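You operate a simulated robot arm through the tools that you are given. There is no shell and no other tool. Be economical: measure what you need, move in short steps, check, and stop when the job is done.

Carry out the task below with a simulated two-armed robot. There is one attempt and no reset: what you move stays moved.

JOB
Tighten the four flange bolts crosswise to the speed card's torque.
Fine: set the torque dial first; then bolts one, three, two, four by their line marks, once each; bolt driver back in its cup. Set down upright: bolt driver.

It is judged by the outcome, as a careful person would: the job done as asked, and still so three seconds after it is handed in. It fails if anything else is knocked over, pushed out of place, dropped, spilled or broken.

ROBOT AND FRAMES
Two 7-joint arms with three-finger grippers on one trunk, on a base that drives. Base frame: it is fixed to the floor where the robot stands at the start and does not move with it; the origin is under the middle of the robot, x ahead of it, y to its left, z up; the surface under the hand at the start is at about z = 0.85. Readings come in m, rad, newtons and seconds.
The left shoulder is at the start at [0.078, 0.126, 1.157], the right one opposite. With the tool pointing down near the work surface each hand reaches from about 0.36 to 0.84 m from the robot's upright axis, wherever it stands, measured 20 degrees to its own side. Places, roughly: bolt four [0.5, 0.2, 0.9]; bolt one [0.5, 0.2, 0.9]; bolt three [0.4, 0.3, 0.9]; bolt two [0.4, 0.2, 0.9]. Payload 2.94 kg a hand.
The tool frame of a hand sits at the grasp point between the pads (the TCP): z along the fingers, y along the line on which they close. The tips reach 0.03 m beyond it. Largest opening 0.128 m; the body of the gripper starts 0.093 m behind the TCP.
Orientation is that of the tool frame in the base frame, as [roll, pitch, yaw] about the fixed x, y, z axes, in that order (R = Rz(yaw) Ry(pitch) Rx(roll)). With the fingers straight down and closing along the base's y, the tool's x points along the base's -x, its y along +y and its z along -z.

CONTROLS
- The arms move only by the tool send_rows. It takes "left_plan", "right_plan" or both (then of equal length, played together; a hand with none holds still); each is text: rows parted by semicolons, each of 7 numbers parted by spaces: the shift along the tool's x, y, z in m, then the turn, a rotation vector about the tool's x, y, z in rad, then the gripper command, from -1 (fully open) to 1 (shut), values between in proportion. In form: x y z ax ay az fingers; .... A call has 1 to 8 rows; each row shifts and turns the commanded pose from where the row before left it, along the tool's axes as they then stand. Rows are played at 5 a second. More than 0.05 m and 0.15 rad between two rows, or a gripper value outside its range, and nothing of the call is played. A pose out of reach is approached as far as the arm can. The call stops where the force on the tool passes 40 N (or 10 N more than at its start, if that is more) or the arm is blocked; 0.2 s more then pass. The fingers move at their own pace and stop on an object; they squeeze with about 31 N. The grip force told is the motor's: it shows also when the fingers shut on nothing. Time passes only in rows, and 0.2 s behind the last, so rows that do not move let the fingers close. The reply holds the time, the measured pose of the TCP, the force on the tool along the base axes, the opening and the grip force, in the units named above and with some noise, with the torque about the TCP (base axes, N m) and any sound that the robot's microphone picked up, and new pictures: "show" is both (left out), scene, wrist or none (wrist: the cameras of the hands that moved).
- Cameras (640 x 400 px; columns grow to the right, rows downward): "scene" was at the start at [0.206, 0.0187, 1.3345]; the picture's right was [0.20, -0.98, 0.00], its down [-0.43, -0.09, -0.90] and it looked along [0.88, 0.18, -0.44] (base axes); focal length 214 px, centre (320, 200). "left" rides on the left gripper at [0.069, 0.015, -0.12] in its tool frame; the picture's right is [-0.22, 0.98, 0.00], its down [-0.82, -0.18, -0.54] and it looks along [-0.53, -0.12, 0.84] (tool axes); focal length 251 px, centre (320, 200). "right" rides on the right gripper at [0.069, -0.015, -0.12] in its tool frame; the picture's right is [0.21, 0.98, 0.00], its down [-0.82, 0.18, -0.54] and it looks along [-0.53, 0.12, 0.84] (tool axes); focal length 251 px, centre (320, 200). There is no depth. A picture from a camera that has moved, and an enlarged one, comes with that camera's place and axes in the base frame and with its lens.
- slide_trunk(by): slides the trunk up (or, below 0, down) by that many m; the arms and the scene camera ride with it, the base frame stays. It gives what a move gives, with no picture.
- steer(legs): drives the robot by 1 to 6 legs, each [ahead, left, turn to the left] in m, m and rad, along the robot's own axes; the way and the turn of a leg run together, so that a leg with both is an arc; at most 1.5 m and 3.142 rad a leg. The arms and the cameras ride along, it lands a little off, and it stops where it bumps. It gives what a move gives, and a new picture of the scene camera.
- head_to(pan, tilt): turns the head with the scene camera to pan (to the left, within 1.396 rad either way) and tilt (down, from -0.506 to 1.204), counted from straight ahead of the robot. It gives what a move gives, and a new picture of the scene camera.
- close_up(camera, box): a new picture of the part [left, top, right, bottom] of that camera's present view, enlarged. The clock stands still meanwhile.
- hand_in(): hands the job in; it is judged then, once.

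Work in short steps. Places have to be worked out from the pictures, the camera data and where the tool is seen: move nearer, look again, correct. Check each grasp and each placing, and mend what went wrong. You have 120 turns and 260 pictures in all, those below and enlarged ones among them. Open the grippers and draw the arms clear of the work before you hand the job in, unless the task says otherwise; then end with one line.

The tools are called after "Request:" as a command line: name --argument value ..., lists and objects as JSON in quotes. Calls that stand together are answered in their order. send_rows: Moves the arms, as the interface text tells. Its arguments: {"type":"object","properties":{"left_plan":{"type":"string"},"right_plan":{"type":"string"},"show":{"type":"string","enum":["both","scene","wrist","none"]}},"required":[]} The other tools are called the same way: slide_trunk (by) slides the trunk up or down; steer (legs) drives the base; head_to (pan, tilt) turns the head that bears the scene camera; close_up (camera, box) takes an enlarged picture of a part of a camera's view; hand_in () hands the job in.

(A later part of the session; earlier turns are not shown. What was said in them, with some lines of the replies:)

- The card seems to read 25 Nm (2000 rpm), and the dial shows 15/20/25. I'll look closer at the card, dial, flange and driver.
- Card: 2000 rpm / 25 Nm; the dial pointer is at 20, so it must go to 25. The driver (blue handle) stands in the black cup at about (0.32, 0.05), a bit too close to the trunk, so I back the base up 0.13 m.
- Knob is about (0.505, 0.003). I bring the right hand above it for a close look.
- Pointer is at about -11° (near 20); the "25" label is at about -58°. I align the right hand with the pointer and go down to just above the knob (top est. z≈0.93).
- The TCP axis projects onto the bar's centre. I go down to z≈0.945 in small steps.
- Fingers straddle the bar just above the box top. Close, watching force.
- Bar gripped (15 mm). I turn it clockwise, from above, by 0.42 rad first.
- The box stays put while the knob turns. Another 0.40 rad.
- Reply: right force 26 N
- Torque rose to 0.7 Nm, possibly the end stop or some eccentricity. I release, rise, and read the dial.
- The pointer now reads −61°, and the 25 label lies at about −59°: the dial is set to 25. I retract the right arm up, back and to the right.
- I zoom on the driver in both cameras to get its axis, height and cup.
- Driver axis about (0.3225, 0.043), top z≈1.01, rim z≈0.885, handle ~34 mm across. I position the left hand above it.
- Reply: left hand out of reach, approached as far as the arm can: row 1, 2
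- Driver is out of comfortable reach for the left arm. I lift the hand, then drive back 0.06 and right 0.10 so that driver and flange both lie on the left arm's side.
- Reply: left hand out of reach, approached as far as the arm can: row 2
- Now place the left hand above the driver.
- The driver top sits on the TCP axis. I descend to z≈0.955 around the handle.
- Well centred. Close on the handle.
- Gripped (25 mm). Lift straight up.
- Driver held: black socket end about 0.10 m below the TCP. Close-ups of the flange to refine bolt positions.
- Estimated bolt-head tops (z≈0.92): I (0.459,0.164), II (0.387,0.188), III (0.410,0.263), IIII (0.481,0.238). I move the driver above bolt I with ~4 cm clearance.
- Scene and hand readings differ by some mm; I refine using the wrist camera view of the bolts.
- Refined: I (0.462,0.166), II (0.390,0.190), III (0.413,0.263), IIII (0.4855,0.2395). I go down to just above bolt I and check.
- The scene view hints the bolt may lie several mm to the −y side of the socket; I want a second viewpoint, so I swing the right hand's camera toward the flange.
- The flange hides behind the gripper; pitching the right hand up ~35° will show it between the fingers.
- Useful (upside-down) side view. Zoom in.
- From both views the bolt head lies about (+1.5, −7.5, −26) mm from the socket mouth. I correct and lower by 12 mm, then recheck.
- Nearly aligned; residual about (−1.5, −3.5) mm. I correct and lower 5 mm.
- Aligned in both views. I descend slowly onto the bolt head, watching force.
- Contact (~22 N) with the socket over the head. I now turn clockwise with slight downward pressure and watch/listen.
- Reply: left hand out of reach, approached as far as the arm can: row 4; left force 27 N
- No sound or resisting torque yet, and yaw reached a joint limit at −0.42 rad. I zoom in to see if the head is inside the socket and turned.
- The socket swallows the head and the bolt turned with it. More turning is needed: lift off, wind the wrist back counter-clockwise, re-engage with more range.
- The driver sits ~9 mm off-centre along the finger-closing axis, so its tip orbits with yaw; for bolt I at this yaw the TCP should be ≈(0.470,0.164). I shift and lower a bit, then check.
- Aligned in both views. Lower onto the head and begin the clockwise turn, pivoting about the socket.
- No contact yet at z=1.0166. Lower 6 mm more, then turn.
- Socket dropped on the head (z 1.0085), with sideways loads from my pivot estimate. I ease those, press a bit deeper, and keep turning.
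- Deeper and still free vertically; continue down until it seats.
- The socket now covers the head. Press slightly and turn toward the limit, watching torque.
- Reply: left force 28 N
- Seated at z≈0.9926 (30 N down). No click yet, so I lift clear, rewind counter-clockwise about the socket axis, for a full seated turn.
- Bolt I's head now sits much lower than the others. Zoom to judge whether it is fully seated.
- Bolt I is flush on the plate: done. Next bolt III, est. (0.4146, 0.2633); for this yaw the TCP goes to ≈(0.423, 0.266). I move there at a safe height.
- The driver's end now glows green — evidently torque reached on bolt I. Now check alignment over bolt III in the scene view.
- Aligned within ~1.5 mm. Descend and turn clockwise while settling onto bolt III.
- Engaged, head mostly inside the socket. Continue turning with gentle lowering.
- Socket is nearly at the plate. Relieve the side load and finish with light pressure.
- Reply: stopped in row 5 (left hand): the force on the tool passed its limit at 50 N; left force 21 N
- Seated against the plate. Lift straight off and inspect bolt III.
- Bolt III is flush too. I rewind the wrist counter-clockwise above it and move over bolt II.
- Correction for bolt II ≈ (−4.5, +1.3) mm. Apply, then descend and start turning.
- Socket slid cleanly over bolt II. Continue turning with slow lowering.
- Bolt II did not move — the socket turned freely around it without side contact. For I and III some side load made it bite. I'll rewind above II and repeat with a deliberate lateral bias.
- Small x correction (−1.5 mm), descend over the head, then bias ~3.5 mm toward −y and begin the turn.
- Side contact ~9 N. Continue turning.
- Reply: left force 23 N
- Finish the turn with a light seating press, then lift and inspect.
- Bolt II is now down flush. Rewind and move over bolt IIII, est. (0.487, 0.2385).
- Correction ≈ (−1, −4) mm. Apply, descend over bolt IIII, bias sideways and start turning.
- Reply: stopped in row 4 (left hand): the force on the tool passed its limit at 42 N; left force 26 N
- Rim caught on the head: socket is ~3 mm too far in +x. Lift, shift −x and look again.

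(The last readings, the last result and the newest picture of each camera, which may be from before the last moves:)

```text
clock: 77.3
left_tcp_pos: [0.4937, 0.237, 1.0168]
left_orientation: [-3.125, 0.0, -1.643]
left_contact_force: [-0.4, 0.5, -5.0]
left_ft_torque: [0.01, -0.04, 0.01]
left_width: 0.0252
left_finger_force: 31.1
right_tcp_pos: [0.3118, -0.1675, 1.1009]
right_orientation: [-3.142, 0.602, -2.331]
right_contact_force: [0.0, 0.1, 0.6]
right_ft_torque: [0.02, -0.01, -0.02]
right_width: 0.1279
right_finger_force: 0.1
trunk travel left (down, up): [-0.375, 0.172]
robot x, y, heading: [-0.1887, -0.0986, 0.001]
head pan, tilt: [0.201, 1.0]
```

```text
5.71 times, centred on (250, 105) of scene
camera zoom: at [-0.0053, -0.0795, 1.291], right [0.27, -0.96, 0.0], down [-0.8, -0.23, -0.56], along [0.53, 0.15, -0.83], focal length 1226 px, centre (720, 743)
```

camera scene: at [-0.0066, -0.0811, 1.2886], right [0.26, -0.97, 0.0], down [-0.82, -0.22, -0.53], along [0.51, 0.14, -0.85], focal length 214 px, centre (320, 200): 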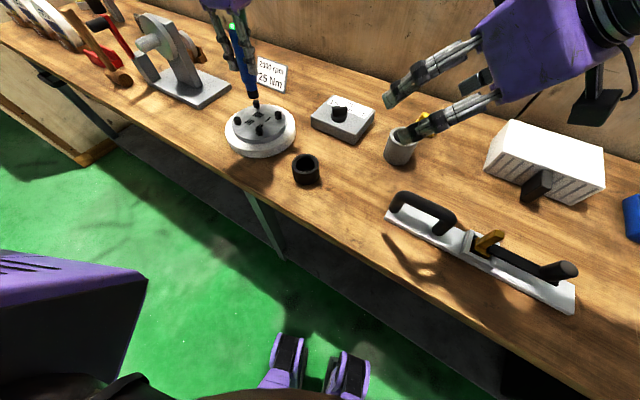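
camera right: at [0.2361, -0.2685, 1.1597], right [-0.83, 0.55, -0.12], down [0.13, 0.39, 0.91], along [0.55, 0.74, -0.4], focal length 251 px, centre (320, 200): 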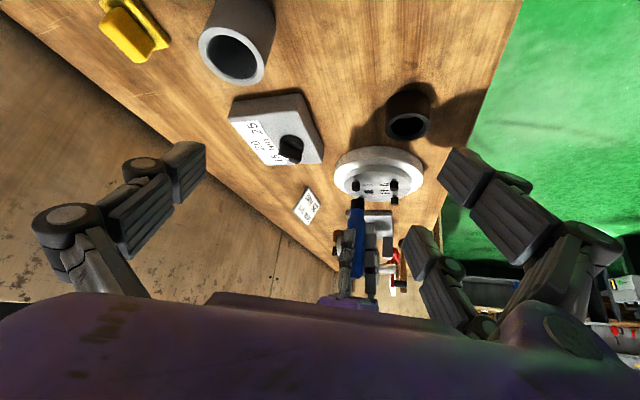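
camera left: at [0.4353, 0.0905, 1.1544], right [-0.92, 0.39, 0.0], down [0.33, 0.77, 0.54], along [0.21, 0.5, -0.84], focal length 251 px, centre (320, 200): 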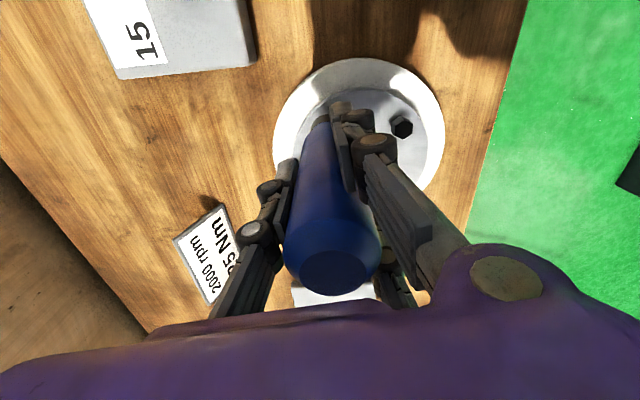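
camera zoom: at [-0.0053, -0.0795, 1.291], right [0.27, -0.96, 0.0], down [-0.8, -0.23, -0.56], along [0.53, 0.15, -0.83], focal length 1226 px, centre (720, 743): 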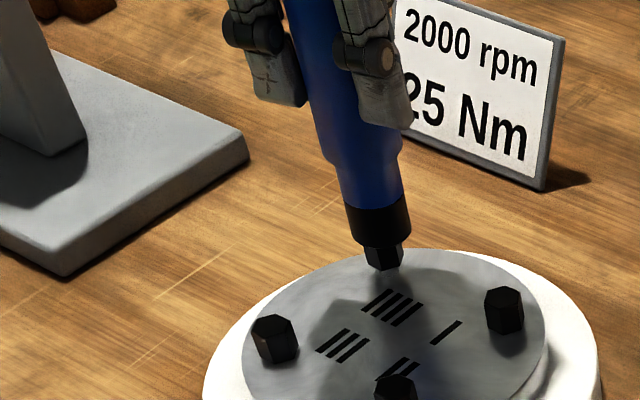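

Now nearly centred; I undo the small hand tilt, compensate in y, and descend again.

Request:
send_rows --left_plan "-0.003 0 0 0 0.016 0 1;0 0 0.005 0 0 0 1;0 0 0.005 0 0 0 1;0 0 0.004 0 0 0 1;0 0 0 0 0 0 1" --show "none"

Request:
close_up --camera "right" --box '[335, 160, 405, 220]'

```text
clock: 78.5
left_tcp_pos: [0.4937, 0.2404, 1.0024]
left_orientation: [-3.126, -0.018, -1.644]
left_contact_force: [2.4, 1.8, -4.9]
left_ft_torque: [0.12, -0.27, 0.0]
left_width: 0.025
left_finger_force: 31.3
right_tcp_pos: [0.312, -0.1668, 1.1006]
right_orientation: [3.141, 0.599, -2.333]
right_contact_force: [0.2, 0.2, -0.1]
right_ft_torque: [0.0, -0.02, -0.03]
right_width: 0.1281
right_finger_force: 0.1
trunk travel left (down, up): [-0.375, 0.172]
robot x, y, heading: [-0.1881, -0.1009, 0.002]
head pan, tilt: [0.201, 1.0]
```

```text
6.67 times, centred on (370, 190) of right
camera zoom: at [0.236, -0.2682, 1.1598], right [-0.83, 0.55, -0.12], down [0.13, 0.39, 0.91], along [0.54, 0.74, -0.4], focal length 1676 px, centre (-13, 267)
```

zoom: 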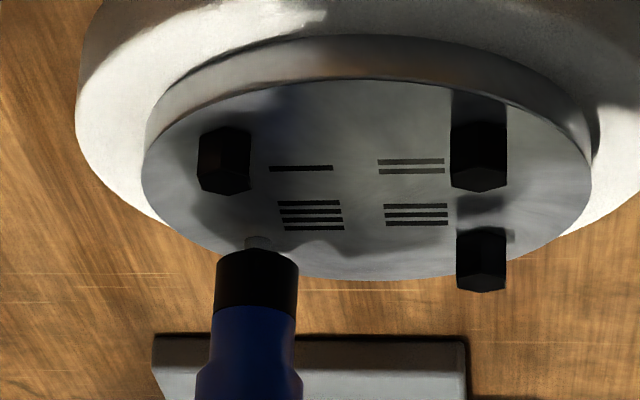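

Engaged over the head. Level the hand (undo ~1° tilts), add the −y bias, and turn.

Request:
send_rows --left_plan "0.0017 -0.0016 0 -0.016 -0.017 0 1;0.0035 0 0 0 0 0 1;0.0012 0 0.001 0 0 0.12 1;0.0012 0 0.001 0 0 0.12 1;0.0012 0 0.001 0 0 0.12 1;0.0012 0 0.001 0 0 0.12 1;0.0012 0 0.001 0 0 0.12 1;0 0 0 0 0 0 1" --show "none"

Request:
close_up --camera "right" --box '[335, 160, 405, 220]'

```text
clock: 80.3
left_tcp_pos: [0.4948, 0.2327, 0.9989]
left_orientation: [-3.141, 0.005, -2.244]
left_contact_force: [5.3, 23.0, -1.3]
left_ft_torque: [2.14, -0.41, -0.17]
left_width: 0.0251
left_finger_force: 31.0
right_tcp_pos: [0.3121, -0.165, 1.1006]
right_orientation: [-3.141, 0.599, -2.33]
right_contact_force: [-0.5, 0.4, -0.5]
right_ft_torque: [0.03, 0.01, 0.03]
right_width: 0.1282
right_finger_force: 0.0
trunk travel left (down, up): [-0.375, 0.172]
robot x, y, heading: [-0.1895, -0.1021, 0.003]
head pan, tilt: [0.201, 1.0]
```

```text
6.67 times, centred on (370, 190) of right
camera zoom: at [0.2361, -0.2658, 1.1601], right [-0.83, 0.54, -0.12], down [0.13, 0.4, 0.91], along [0.54, 0.74, -0.4], focal length 1676 px, centre (-13, 267)
```

zoom: 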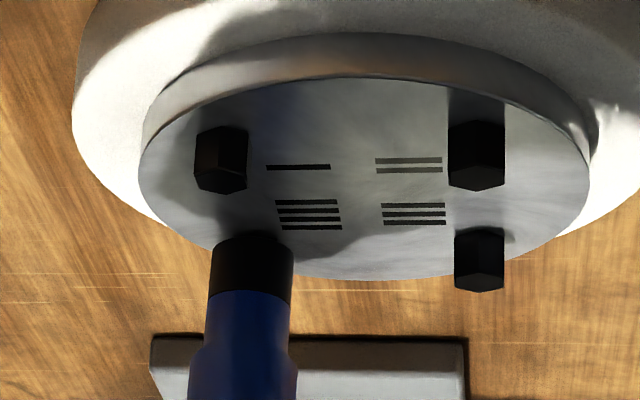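

Biting (23 N side load). Continue turning with slightly less bias.

Request:
send_rows --left_plan "0 0.0008 0.0008 0 0 0.13 1;0.001 0 0.0008 0 0 0.13 1;0.001 0 0.0008 0 0 0.13 1;0.001 0 0.0008 0 0 0.13 1;0.001 0 0.0008 0 0 0.13 1;0.001 0 0.0008 0 0 0.13 1;0.001 0 0.0005 0 0 0.13 1;0 0 0 0 0 0 1" --show "none"

Request:
close_up --camera "right" --box '[335, 160, 405, 220]'

```text
clock: 82.1
left_tcp_pos: [0.4879, 0.233, 0.9933]
left_orientation: [3.136, 0.0, 3.128]
left_contact_force: [-1.2, 30.7, 2.8]
left_ft_torque: [2.44, 0.29, 0.14]
left_width: 0.0252
left_finger_force: 31.0
right_tcp_pos: [0.3119, -0.1639, 1.1021]
right_orientation: [-3.14, 0.599, -2.329]
right_contact_force: [0.2, 0.4, -0.5]
right_ft_torque: [-0.02, 0.0, -0.01]
right_width: 0.1278
right_finger_force: 0.0
trunk travel left (down, up): [-0.375, 0.172]
robot x, y, heading: [-0.1916, -0.1001, 0.001]
head pan, tilt: [0.201, 1.0]
```

```text
6.67 times, centred on (370, 190) of right
camera zoom: at [0.2351, -0.2651, 1.1606], right [-0.83, 0.54, -0.12], down [0.13, 0.4, 0.91], along [0.54, 0.74, -0.4], focal length 1676 px, centre (-13, 267)
```

zoom: 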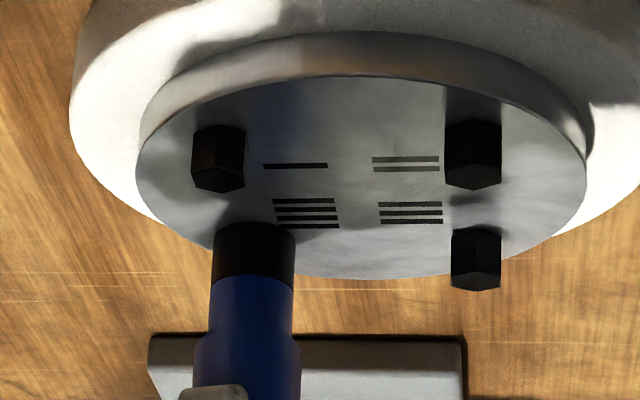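

Relieve the side load while finishing the turn, then lift and inspect.

Request:
send_rows --left_plan "0.001 0.0025 0 0 0 0.1 1;0.001 0.0015 0 0 0 0.1 1;0 0 0 0 0 0 1;0 0 -0.015 0 0 0 1;0 0 -0.025 0 0 0 1;0 0 0 0 0 0 1" --show "scene"

Request:
close_up --camera "right" --box '[335, 160, 405, 220]'

Request:
close_up --camera "scene" --box '[200, 20, 300, 150]'

```text
clock: 82.7
left_tcp_pos: [0.4865, 0.2316, 0.9925]
left_orientation: [3.128, -0.002, 2.948]
left_contact_force: [-0.5, 5.8, 3.8]
left_ft_torque: [0.41, 0.1, 0.01]
left_width: 0.0251
left_finger_force: 30.8
right_tcp_pos: [0.3114, -0.1684, 1.1006]
right_orientation: [3.139, 0.601, -2.332]
right_contact_force: [-0.5, 0.1, 0.6]
right_ft_torque: [0.0, -0.02, -0.01]
right_width: 0.1281
right_finger_force: 0.1
trunk travel left (down, up): [-0.375, 0.172]
robot x, y, heading: [-0.1873, -0.0978, 0.003]
head pan, tilt: [0.201, 1.0]
stopped in row 3 (left hand): the force on the tool passed its limit at 58 N (the readings are from after the stop); the commanded pose is now the measured one
camera scene: at [-0.0055, -0.0857, 1.2898], right [0.2, -0.98, 0.0], down [-0.82, -0.17, -0.54], along [0.53, 0.11, -0.84], focal length 214 px, centre (320, 200)
```

scene: 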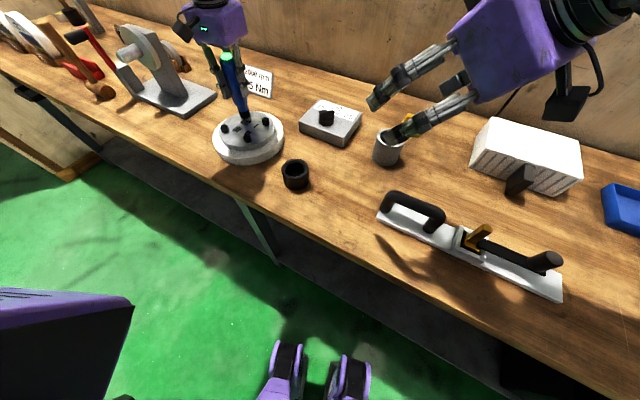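

```text
6.67 times, centred on (370, 190) of right
camera zoom: at [0.2355, -0.2688, 1.1598], right [-0.83, 0.55, -0.12], down [0.13, 0.39, 0.91], along [0.54, 0.74, -0.4], focal length 1676 px, centre (-13, 267)
```

zoom: 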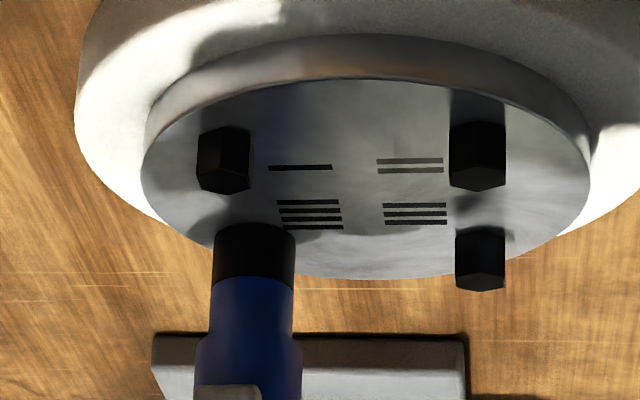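

```text
3.08 times, centred on (250, 85) of scene
camera zoom: at [-0.0055, -0.0857, 1.2898], right [0.2, -0.98, 0.0], down [-0.82, -0.17, -0.54], along [0.53, 0.11, -0.84], focal length 660 px, centre (535, 554)
```

zoom: 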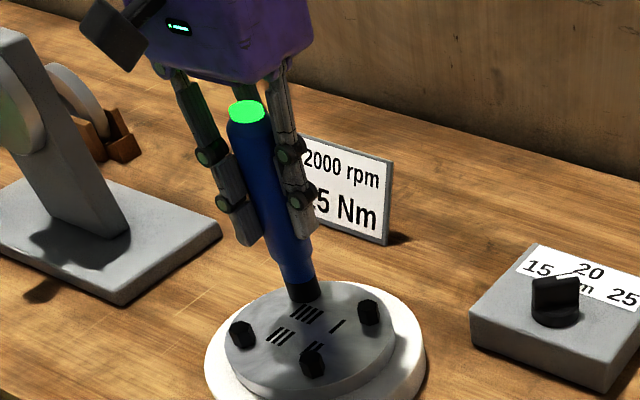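

It paused on a force spike; now lift straight off and inspect.

Request:
send_rows --left_plan "0 0 -0.012 0 0 0 1;0 0 -0.015 0 0 0 1;0 0 -0.015 0 0 0 1;0 0 -0.02 0.013 0 0 1;0 0 0 0 0 0 1" --show "scene"

Request:
close_up --camera "right" --box '[335, 150, 405, 210]'

Request:
close_up --camera "scene" --box '[200, 90, 300, 170]'

```text
clock: 83.9
left_tcp_pos: [0.4877, 0.2298, 1.054]
left_orientation: [-3.139, -0.001, 2.944]
left_contact_force: [0.5, 0.0, -4.9]
left_ft_torque: [-0.02, 0.01, -0.02]
left_width: 0.0251
left_finger_force: 31.3
right_tcp_pos: [0.3127, -0.1677, 1.1009]
right_orientation: [3.138, 0.6, -2.333]
right_contact_force: [0.3, 0.4, 0.0]
right_ft_torque: [-0.01, -0.03, -0.01]
right_width: 0.1279
right_finger_force: 0.1
trunk travel left (down, up): [-0.375, 0.172]
robot x, y, heading: [-0.1925, -0.1013, 0.006]
head pan, tilt: [0.201, 1.0]
camera scene: at [-0.0047, -0.0851, 1.2896], right [0.2, -0.98, 0.0], down [-0.82, -0.17, -0.54], along [0.53, 0.11, -0.84], focal length 214 px, centre (320, 200)
```

scene: 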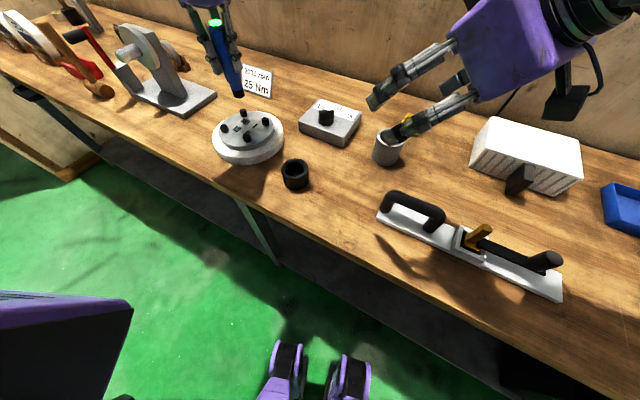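

```text
6.67 times, centred on (370, 180) of right
camera zoom: at [0.2361, -0.2684, 1.1596], right [-0.83, 0.55, -0.12], down [0.13, 0.39, 0.91], along [0.54, 0.74, -0.4], focal length 1676 px, centre (-13, 333)
```

zoom: 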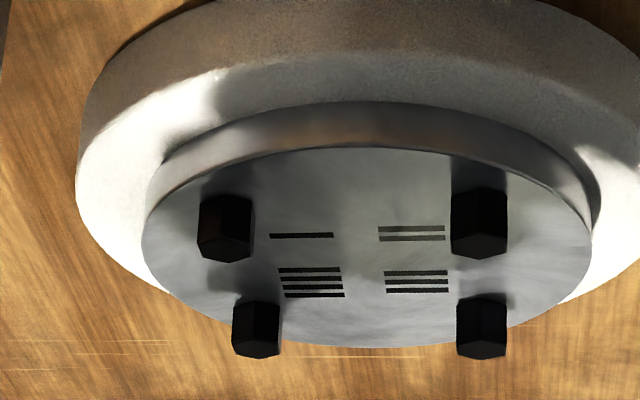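

```text
5.00 times, centred on (250, 130) of scene
camera zoom: at [-0.0047, -0.0851, 1.2896], right [0.2, -0.98, 0.0], down [-0.82, -0.17, -0.54], along [0.53, 0.11, -0.84], focal length 1072 px, centre (670, 550)
```

zoom: 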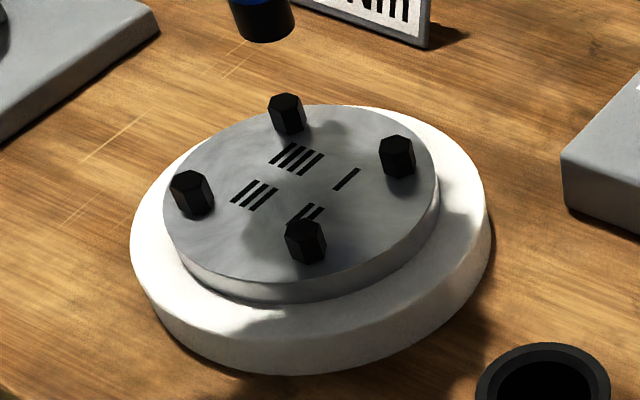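

All four bolts are flush and the flange hasn't moved. Now take the driver back above its cup.

Request:
send_rows --left_plan "0 0 -0.03 0 0 -0.1 1;0 0 0 0 0 -0.098 1;0.0276 -0.0311 0 0 0 0 1;0.0276 -0.0311 0 0 0 0 1;0.0276 -0.0311 0 0 0 0 1;0.0276 -0.0311 0 0 0 0 1;0.0276 -0.0311 0 0 0 0 1;0.0276 -0.0311 0 0 0 0 1" --show "none"

Request:
send_rows --left_plan "0 0 0.02 0 0 0 1;0 0 0.02 0 0 0 1;0 0 0.02 0 0 0 1;0 0 0 0 0 0 1" --show "both"

Request:
close_up --camera "scene" --box '[250, 100, 340, 200]'

Request:
close_up --camera "right" --box '[360, 60, 480, 180]'

```text
clock: 85.7
left_tcp_pos: [0.3222, 0.0417, 1.086]
left_orientation: [-3.139, 0.002, -3.139]
left_contact_force: [-0.3, 0.0, -4.3]
left_ft_torque: [-0.03, -0.05, 0.01]
left_width: 0.025
left_finger_force: 30.7
right_tcp_pos: [0.3107, -0.1685, 1.1009]
right_orientation: [3.139, 0.602, -2.332]
right_contact_force: [-0.5, -0.2, 0.0]
right_ft_torque: [0.05, 0.01, -0.03]
right_width: 0.1278
right_finger_force: 0.2
trunk travel left (down, up): [-0.375, 0.172]
robot x, y, heading: [-0.1868, -0.1001, 0.002]
head pan, tilt: [0.201, 1.0]
```

```text
clock: 86.7
left_tcp_pos: [0.3216, 0.0426, 1.0247]
left_orientation: [-3.141, -0.003, -3.14]
left_contact_force: [-0.6, 0.4, -6.1]
left_ft_torque: [-0.06, -0.01, -0.01]
left_width: 0.0249
left_finger_force: 30.6
right_tcp_pos: [0.3115, -0.168, 1.1004]
right_orientation: [3.14, 0.601, -2.333]
right_contact_force: [-0.5, 0.2, 0.3]
right_ft_torque: [-0.01, -0.03, -0.01]
right_width: 0.128
right_finger_force: 0.1
trunk travel left (down, up): [-0.375, 0.172]
robot x, y, heading: [-0.1873, -0.1012, 0.005]
head pan, tilt: [0.201, 1.0]
camera scene: at [-0.0185, -0.0518, 1.2934], right [0.65, -0.76, 0.0], down [-0.61, -0.53, -0.58], along [0.44, 0.38, -0.81], focal length 214 px, centre (320, 200)
camera left: at [0.2535, 0.0578, 1.1441], right [0.21, 0.98, 0.0], down [0.82, -0.18, 0.54], along [0.53, -0.12, -0.84], focal length 251 px, centre (320, 200)
```

scene: 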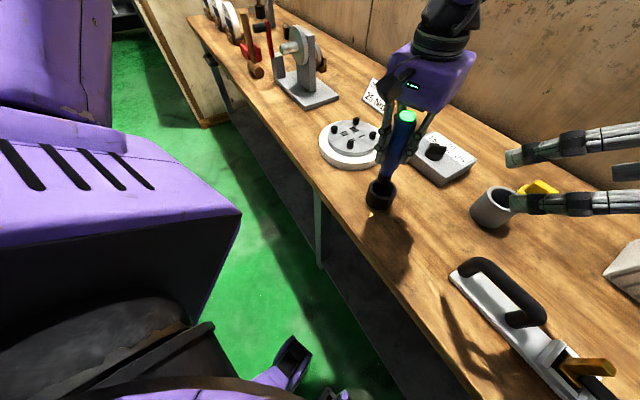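
left: 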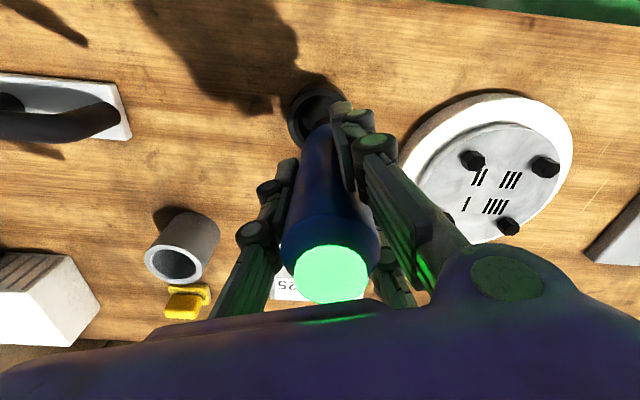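

```text
4.00 times, centred on (295, 150) of scene
camera zoom: at [-0.0185, -0.0518, 1.2934], right [0.65, -0.76, 0.0], down [-0.61, -0.53, -0.58], along [0.44, 0.38, -0.81], focal length 858 px, centre (420, 400)
```

zoom: 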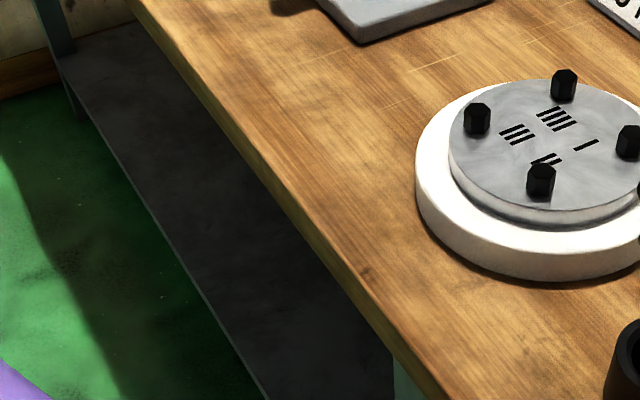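

```text
3.33 times, centred on (420, 120) of right
camera zoom: at [0.2356, -0.2687, 1.1598], right [-0.83, 0.55, -0.12], down [0.13, 0.39, 0.91], along [0.54, 0.74, -0.4], focal length 838 px, centre (-13, 467)
```

zoom: 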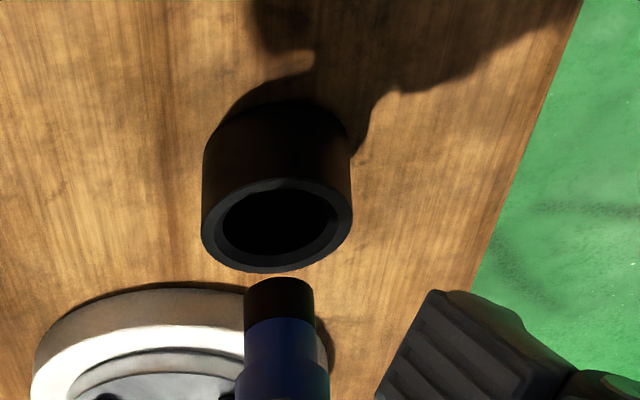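

Request:
close_up --camera "scene" --box '[345, 150, 425, 220]'

```text
5.71 times, centred on (385, 185) of scene
camera zoom: at [-0.0185, -0.0518, 1.2934], right [0.65, -0.76, 0.0], down [-0.61, -0.53, -0.58], along [0.44, 0.38, -0.81], focal length 1226 px, centre (-51, 286)
```

zoom: 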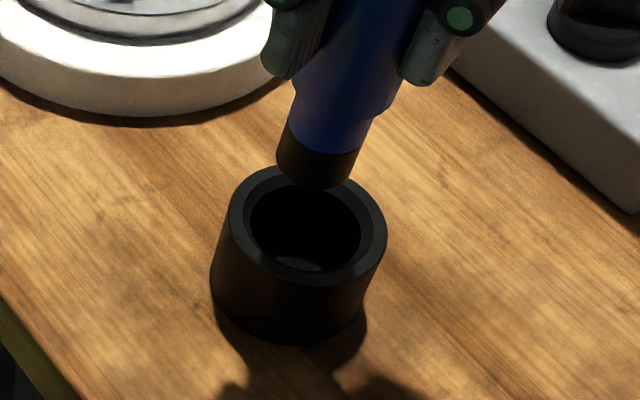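

Cup centre lies ≈(−1, −5.5) mm from the socket; shift and lower into the cup gently.

Request:
send_rows --left_plan "0.001 -0.0055 0 0 0 0 1;0 0 0.015 0 0 0 1;0 0 0.015 0 0 0 1;0 0 0.015 0 0 0 1;0 0 0 0 0 0 1" --show "none"

Request:
close_up --camera "scene" --box '[345, 150, 425, 220]'

Request:
close_up --camera "right" --box '[360, 60, 480, 180]'

```text
clock: 87.9
left_tcp_pos: [0.3196, 0.0362, 0.9802]
left_orientation: [-3.138, -0.003, -3.139]
left_contact_force: [-0.8, 0.0, -5.4]
left_ft_torque: [0.01, 0.02, 0.0]
left_width: 0.0249
left_finger_force: 31.2
right_tcp_pos: [0.312, -0.1685, 1.1004]
right_orientation: [3.14, 0.601, -2.331]
right_contact_force: [0.7, -0.3, 0.3]
right_ft_torque: [-0.04, 0.03, 0.01]
right_width: 0.128
right_finger_force: 0.1
trunk travel left (down, up): [-0.375, 0.172]
robot x, y, heading: [-0.1924, -0.1001, -0.001]
head pan, tilt: [0.201, 1.0]
```

```text
5.71 times, centred on (385, 185) of scene
camera zoom: at [-0.0139, -0.0616, 1.2907], right [0.53, -0.85, 0.0], down [-0.7, -0.45, -0.55], along [0.47, 0.3, -0.83], focal length 1226 px, centre (-51, 286)
```

zoom: 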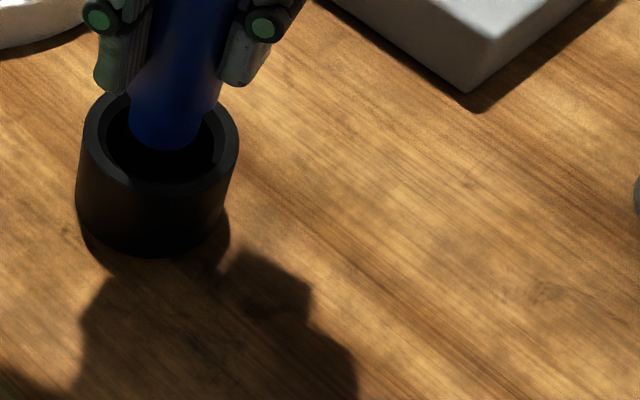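

```text
3.33 times, centred on (420, 120) of right
camera zoom: at [0.2357, -0.2686, 1.1598], right [-0.83, 0.55, -0.12], down [0.13, 0.39, 0.91], along [0.54, 0.74, -0.4], focal length 838 px, centre (-13, 467)
```

zoom: 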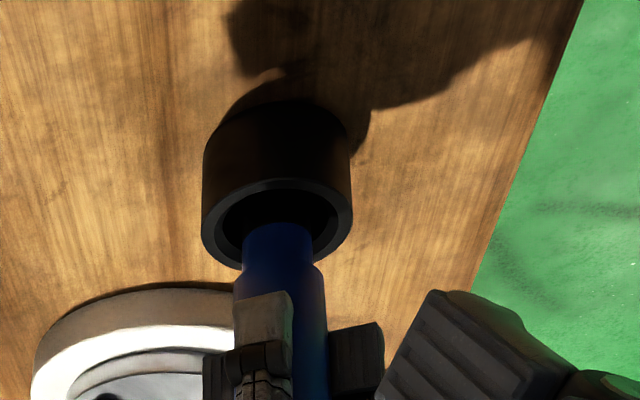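

The socket is inside the cup, centred. Lower to the floor in small steps.

Request:
send_rows --left_plan "0 0 0.008 0 0 0 1;0 0 0.007 0 0 0 1;0 0 0.004 0 0 0 1;0 0 0.003 0 0 0 1;0 0 0 0 0 0 1" --show "none"

```text
clock: 89.1
left_tcp_pos: [0.3202, 0.0365, 0.9577]
left_orientation: [-3.138, -0.002, -3.14]
left_contact_force: [0.0, 0.7, -5.7]
left_ft_torque: [-0.03, 0.04, 0.0]
left_width: 0.025
left_finger_force: 30.7
right_tcp_pos: [0.3135, -0.1684, 1.1008]
right_orientation: [3.139, 0.601, -2.331]
right_contact_force: [0.0, -0.1, -0.5]
right_ft_torque: [-0.02, 0.01, 0.0]
right_width: 0.1282
right_finger_force: 0.0
trunk travel left (down, up): [-0.375, 0.172]
robot x, y, heading: [-0.1912, -0.098, -0.001]
head pan, tilt: [0.201, 1.0]
```

Request:
send_rows --left_plan "0 0 0.002 0 0 0 1;0 0 0.002 0 0 0 1;0 0 0.002 0 0 0 1;0 0 0 0 0 0 1" --show "none"

Request:
close_up --camera "right" --box '[360, 60, 480, 180]'

```text
clock: 90.1
left_tcp_pos: [0.3209, 0.0367, 0.9532]
left_orientation: [-3.139, 0.005, -3.141]
left_contact_force: [-0.4, 3.4, 19.8]
left_ft_torque: [0.28, 0.42, -0.04]
left_width: 0.025
left_finger_force: 31.1
right_tcp_pos: [0.3112, -0.1672, 1.1024]
right_orientation: [3.141, 0.601, -2.332]
right_contact_force: [-0.6, -0.4, 0.9]
right_ft_torque: [-0.02, 0.0, 0.02]
right_width: 0.1279
right_finger_force: 0.1
trunk travel left (down, up): [-0.375, 0.172]
robot x, y, heading: [-0.1841, -0.0955, 0.006]
head pan, tilt: [0.201, 1.0]
```

```text
3.33 times, centred on (420, 120) of right
camera zoom: at [0.2341, -0.2685, 1.1606], right [-0.83, 0.55, -0.12], down [0.13, 0.39, 0.91], along [0.54, 0.74, -0.4], focal length 838 px, centre (-13, 467)
```

zoom: 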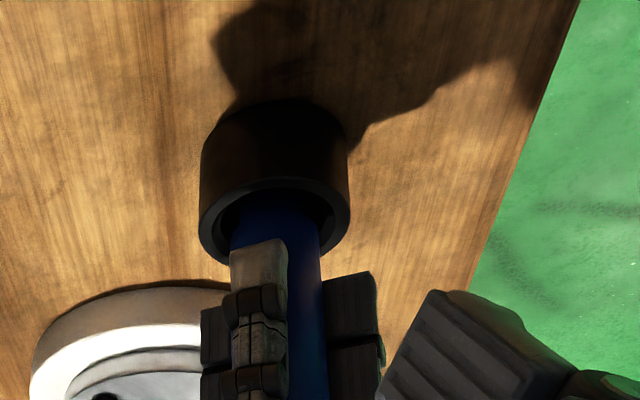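

Seated on the cup floor. Relax the push by 2 mm and open the fingers.

Request:
send_rows --left_plan "0 0 -0.0025 0 0 0 1;0 0 0 0 0 0 0.5;0 0 0 0 0 0 0.2;0 0 0 0 0 0 -0.2;0 0 0 0 0 0 -0.2;0 0 0 0 0 0 -0.2" --show "both"

```text
clock: 91.5
left_tcp_pos: [0.3219, 0.0373, 0.9545]
left_orientation: [-3.14, -0.002, -3.14]
left_contact_force: [-0.7, 0.8, -0.2]
left_ft_torque: [-0.03, -0.01, 0.0]
left_width: 0.0768
left_finger_force: 0.2
right_tcp_pos: [0.3126, -0.168, 1.101]
right_orientation: [3.139, 0.6, -2.33]
right_contact_force: [0.2, 0.4, 0.6]
right_ft_torque: [0.0, 0.0, 0.01]
right_width: 0.128
right_finger_force: 0.1
trunk travel left (down, up): [-0.375, 0.172]
robot x, y, heading: [-0.1908, -0.1002, -0.002]
head pan, tilt: [0.201, 1.0]
camera scene: at [-0.0123, -0.0694, 1.2882], right [0.44, -0.9, 0.0], down [-0.77, -0.37, -0.52], along [0.47, 0.23, -0.85], focal length 214 px, centre (320, 200)
camera left: at [0.2526, 0.0516, 1.0742], right [0.21, 0.98, 0.0], down [0.82, -0.18, 0.54], along [0.53, -0.12, -0.84], focal length 251 px, centre (320, 200)
```

scene: 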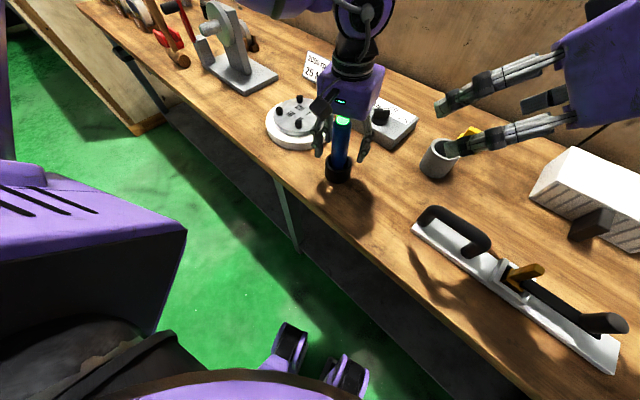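
left: 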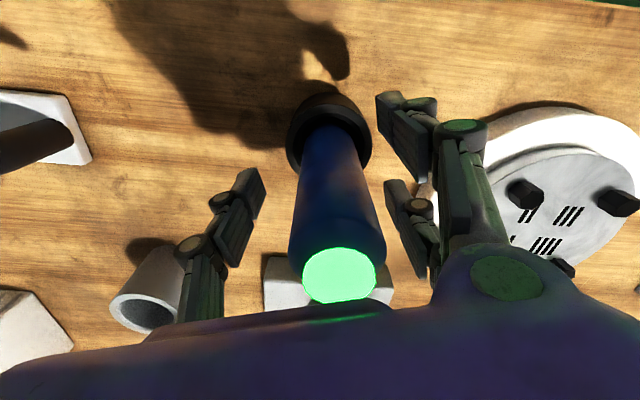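

Released and standing. Centre the hand on the handle (+6 mm y) and rise clear.

Request:
send_rows --left_plan "0 0.006 0 0 0 0 -0.3;0 0 -0.03 0 0 0 -0.3;0 0 -0.04 0 0 0 -0.3;0 0 -0.045 0 0 0 -0.3;0 0 -0.045 0 0 0 -0.3;0 0 -0.04 0 0 0 -0.3;0 0 0 0 0 0 -0.5" --show "both"

```text
clock: 93.1
left_tcp_pos: [0.3203, 0.0431, 1.1547]
left_orientation: [-3.14, 0.0, -3.141]
left_contact_force: [0.6, 0.1, 0.3]
left_ft_torque: [0.0, 0.02, -0.01]
left_width: 0.0958
left_finger_force: 0.1
right_tcp_pos: [0.3118, -0.1683, 1.1005]
right_orientation: [3.14, 0.599, -2.332]
right_contact_force: [-0.8, -0.6, 0.4]
right_ft_torque: [0.02, 0.02, -0.03]
right_width: 0.1278
right_finger_force: 0.1
trunk travel left (down, up): [-0.375, 0.172]
robot x, y, heading: [-0.1902, -0.0975, -0.0]
head pan, tilt: [0.201, 1.0]
camera scene: at [-0.0258, -0.0475, 1.2905], right [0.74, -0.68, 0.0], down [-0.56, -0.62, -0.55], along [0.37, 0.4, -0.84], focal length 214 px, centre (320, 200)
camera left: at [0.2517, 0.0573, 1.274], right [0.21, 0.98, 0.0], down [0.82, -0.18, 0.54], along [0.53, -0.12, -0.84], focal length 251 px, centre (320, 200)
```

scene: 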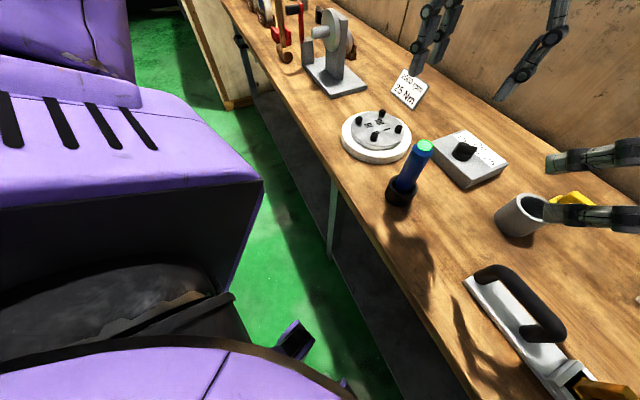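
left: 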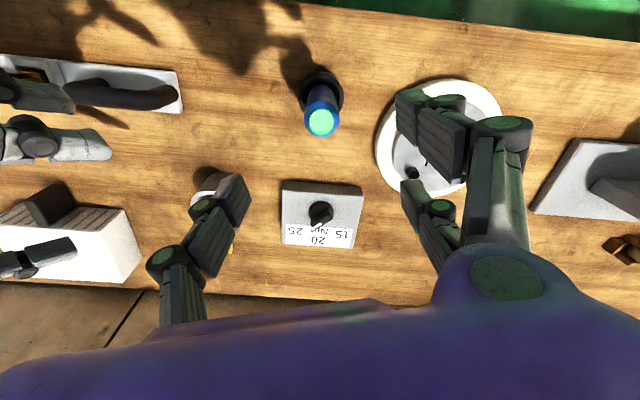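

Driver stands upright in its cup. Draw both arms clear and check the dial and driver.

Request:
send_rows --left_plan "0 0.03 -0.03 0 0 0 -1;0 0.03 -0.03 0 0 0 -1;0 0.03 -0.03 0 0 0 -1;0 0.03 0 0 0 0 -1;0 0 0 0 0 0 -1" --right_plan "0 0 -0.03 0 0 0 -1;0 0 -0.03 0 0 0 -1;0 0 -0.03 0 0 0 -1;0 0 -0.03 0 0 0 -1;0 0 0 0 0 0 -1" --show "scene"

Request:
close_up --camera "left" --box '[160, 40, 440, 260]'

Request:
close_up --camera "scene" --box '[320, 90, 540, 240]'

```text
clock: 94.3
left_tcp_pos: [0.3215, 0.1634, 1.243]
left_orientation: [-3.139, -0.001, -3.139]
left_contact_force: [-0.5, -0.6, 0.0]
left_ft_torque: [0.04, 0.0, -0.04]
left_width: 0.1281
left_finger_force: 0.1
right_tcp_pos: [0.2657, -0.2175, 1.2009]
right_orientation: [3.139, 0.601, -2.333]
right_contact_force: [-0.5, -0.1, -0.2]
right_ft_torque: [0.02, 0.02, 0.01]
right_width: 0.1278
right_finger_force: 0.1
trunk travel left (down, up): [-0.375, 0.172]
robot x, y, heading: [-0.1887, -0.0992, -0.001]
head pan, tilt: [0.201, 1.0]
camera scene: at [-0.0277, -0.049, 1.2884], right [0.75, -0.66, 0.0], down [-0.57, -0.64, -0.52], along [0.35, 0.39, -0.85], focal length 214 px, centre (320, 200)
```

scene: 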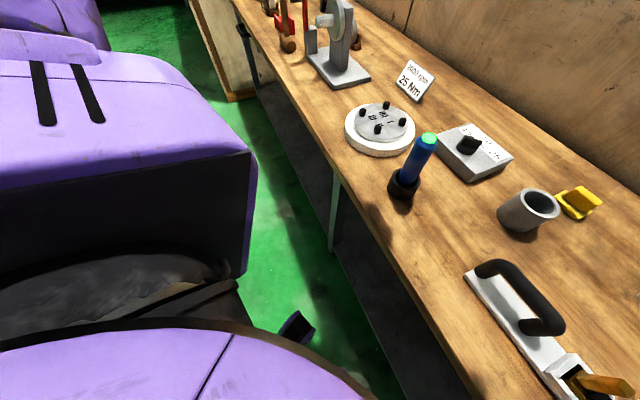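

```text
1.82 times, centred on (300, 150) of left
camera zoom: at [0.2532, 0.1769, 1.3642], right [0.21, 0.98, 0.0], down [0.82, -0.18, 0.54], along [0.53, -0.12, -0.84], focal length 457 px, centre (356, 291)
```

zoom: 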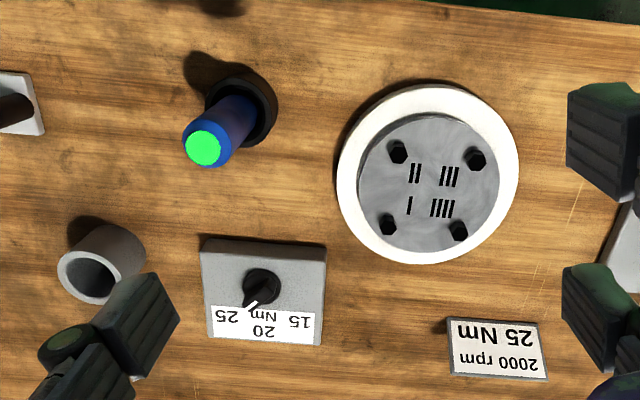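

```text
2.67 times, centred on (430, 165) of scene
camera zoom: at [-0.0277, -0.049, 1.2884], right [0.75, -0.66, 0.0], down [-0.57, -0.64, -0.52], along [0.35, 0.39, -0.85], focal length 572 px, centre (27, 293)
```

zoom: 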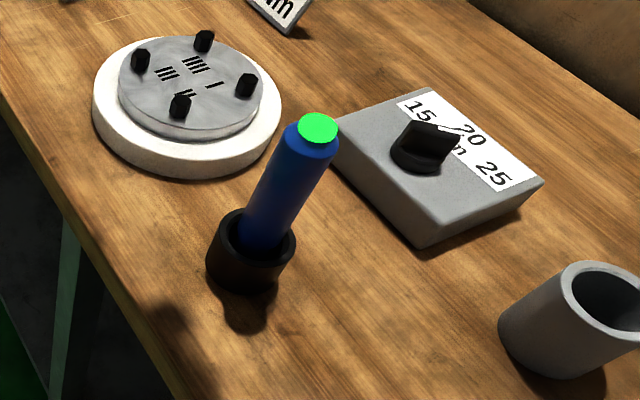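

The dial points at 25, all four bolts are flush, the driver's end glows green, it stands upright in its cup, and the arms are clear. Handing in.

Request:
hand_in

```text
The job is handed in.
```

I set the torque dial to 25 Nm, then tightened the bolts in order one, three, two, four; all four now sit flush. The bolt driver is upright in its cup and both arms are clear. Two bolts needed a second pass before they seated: bolt one was re-engaged partway, and bolt two's first pass did not grip.
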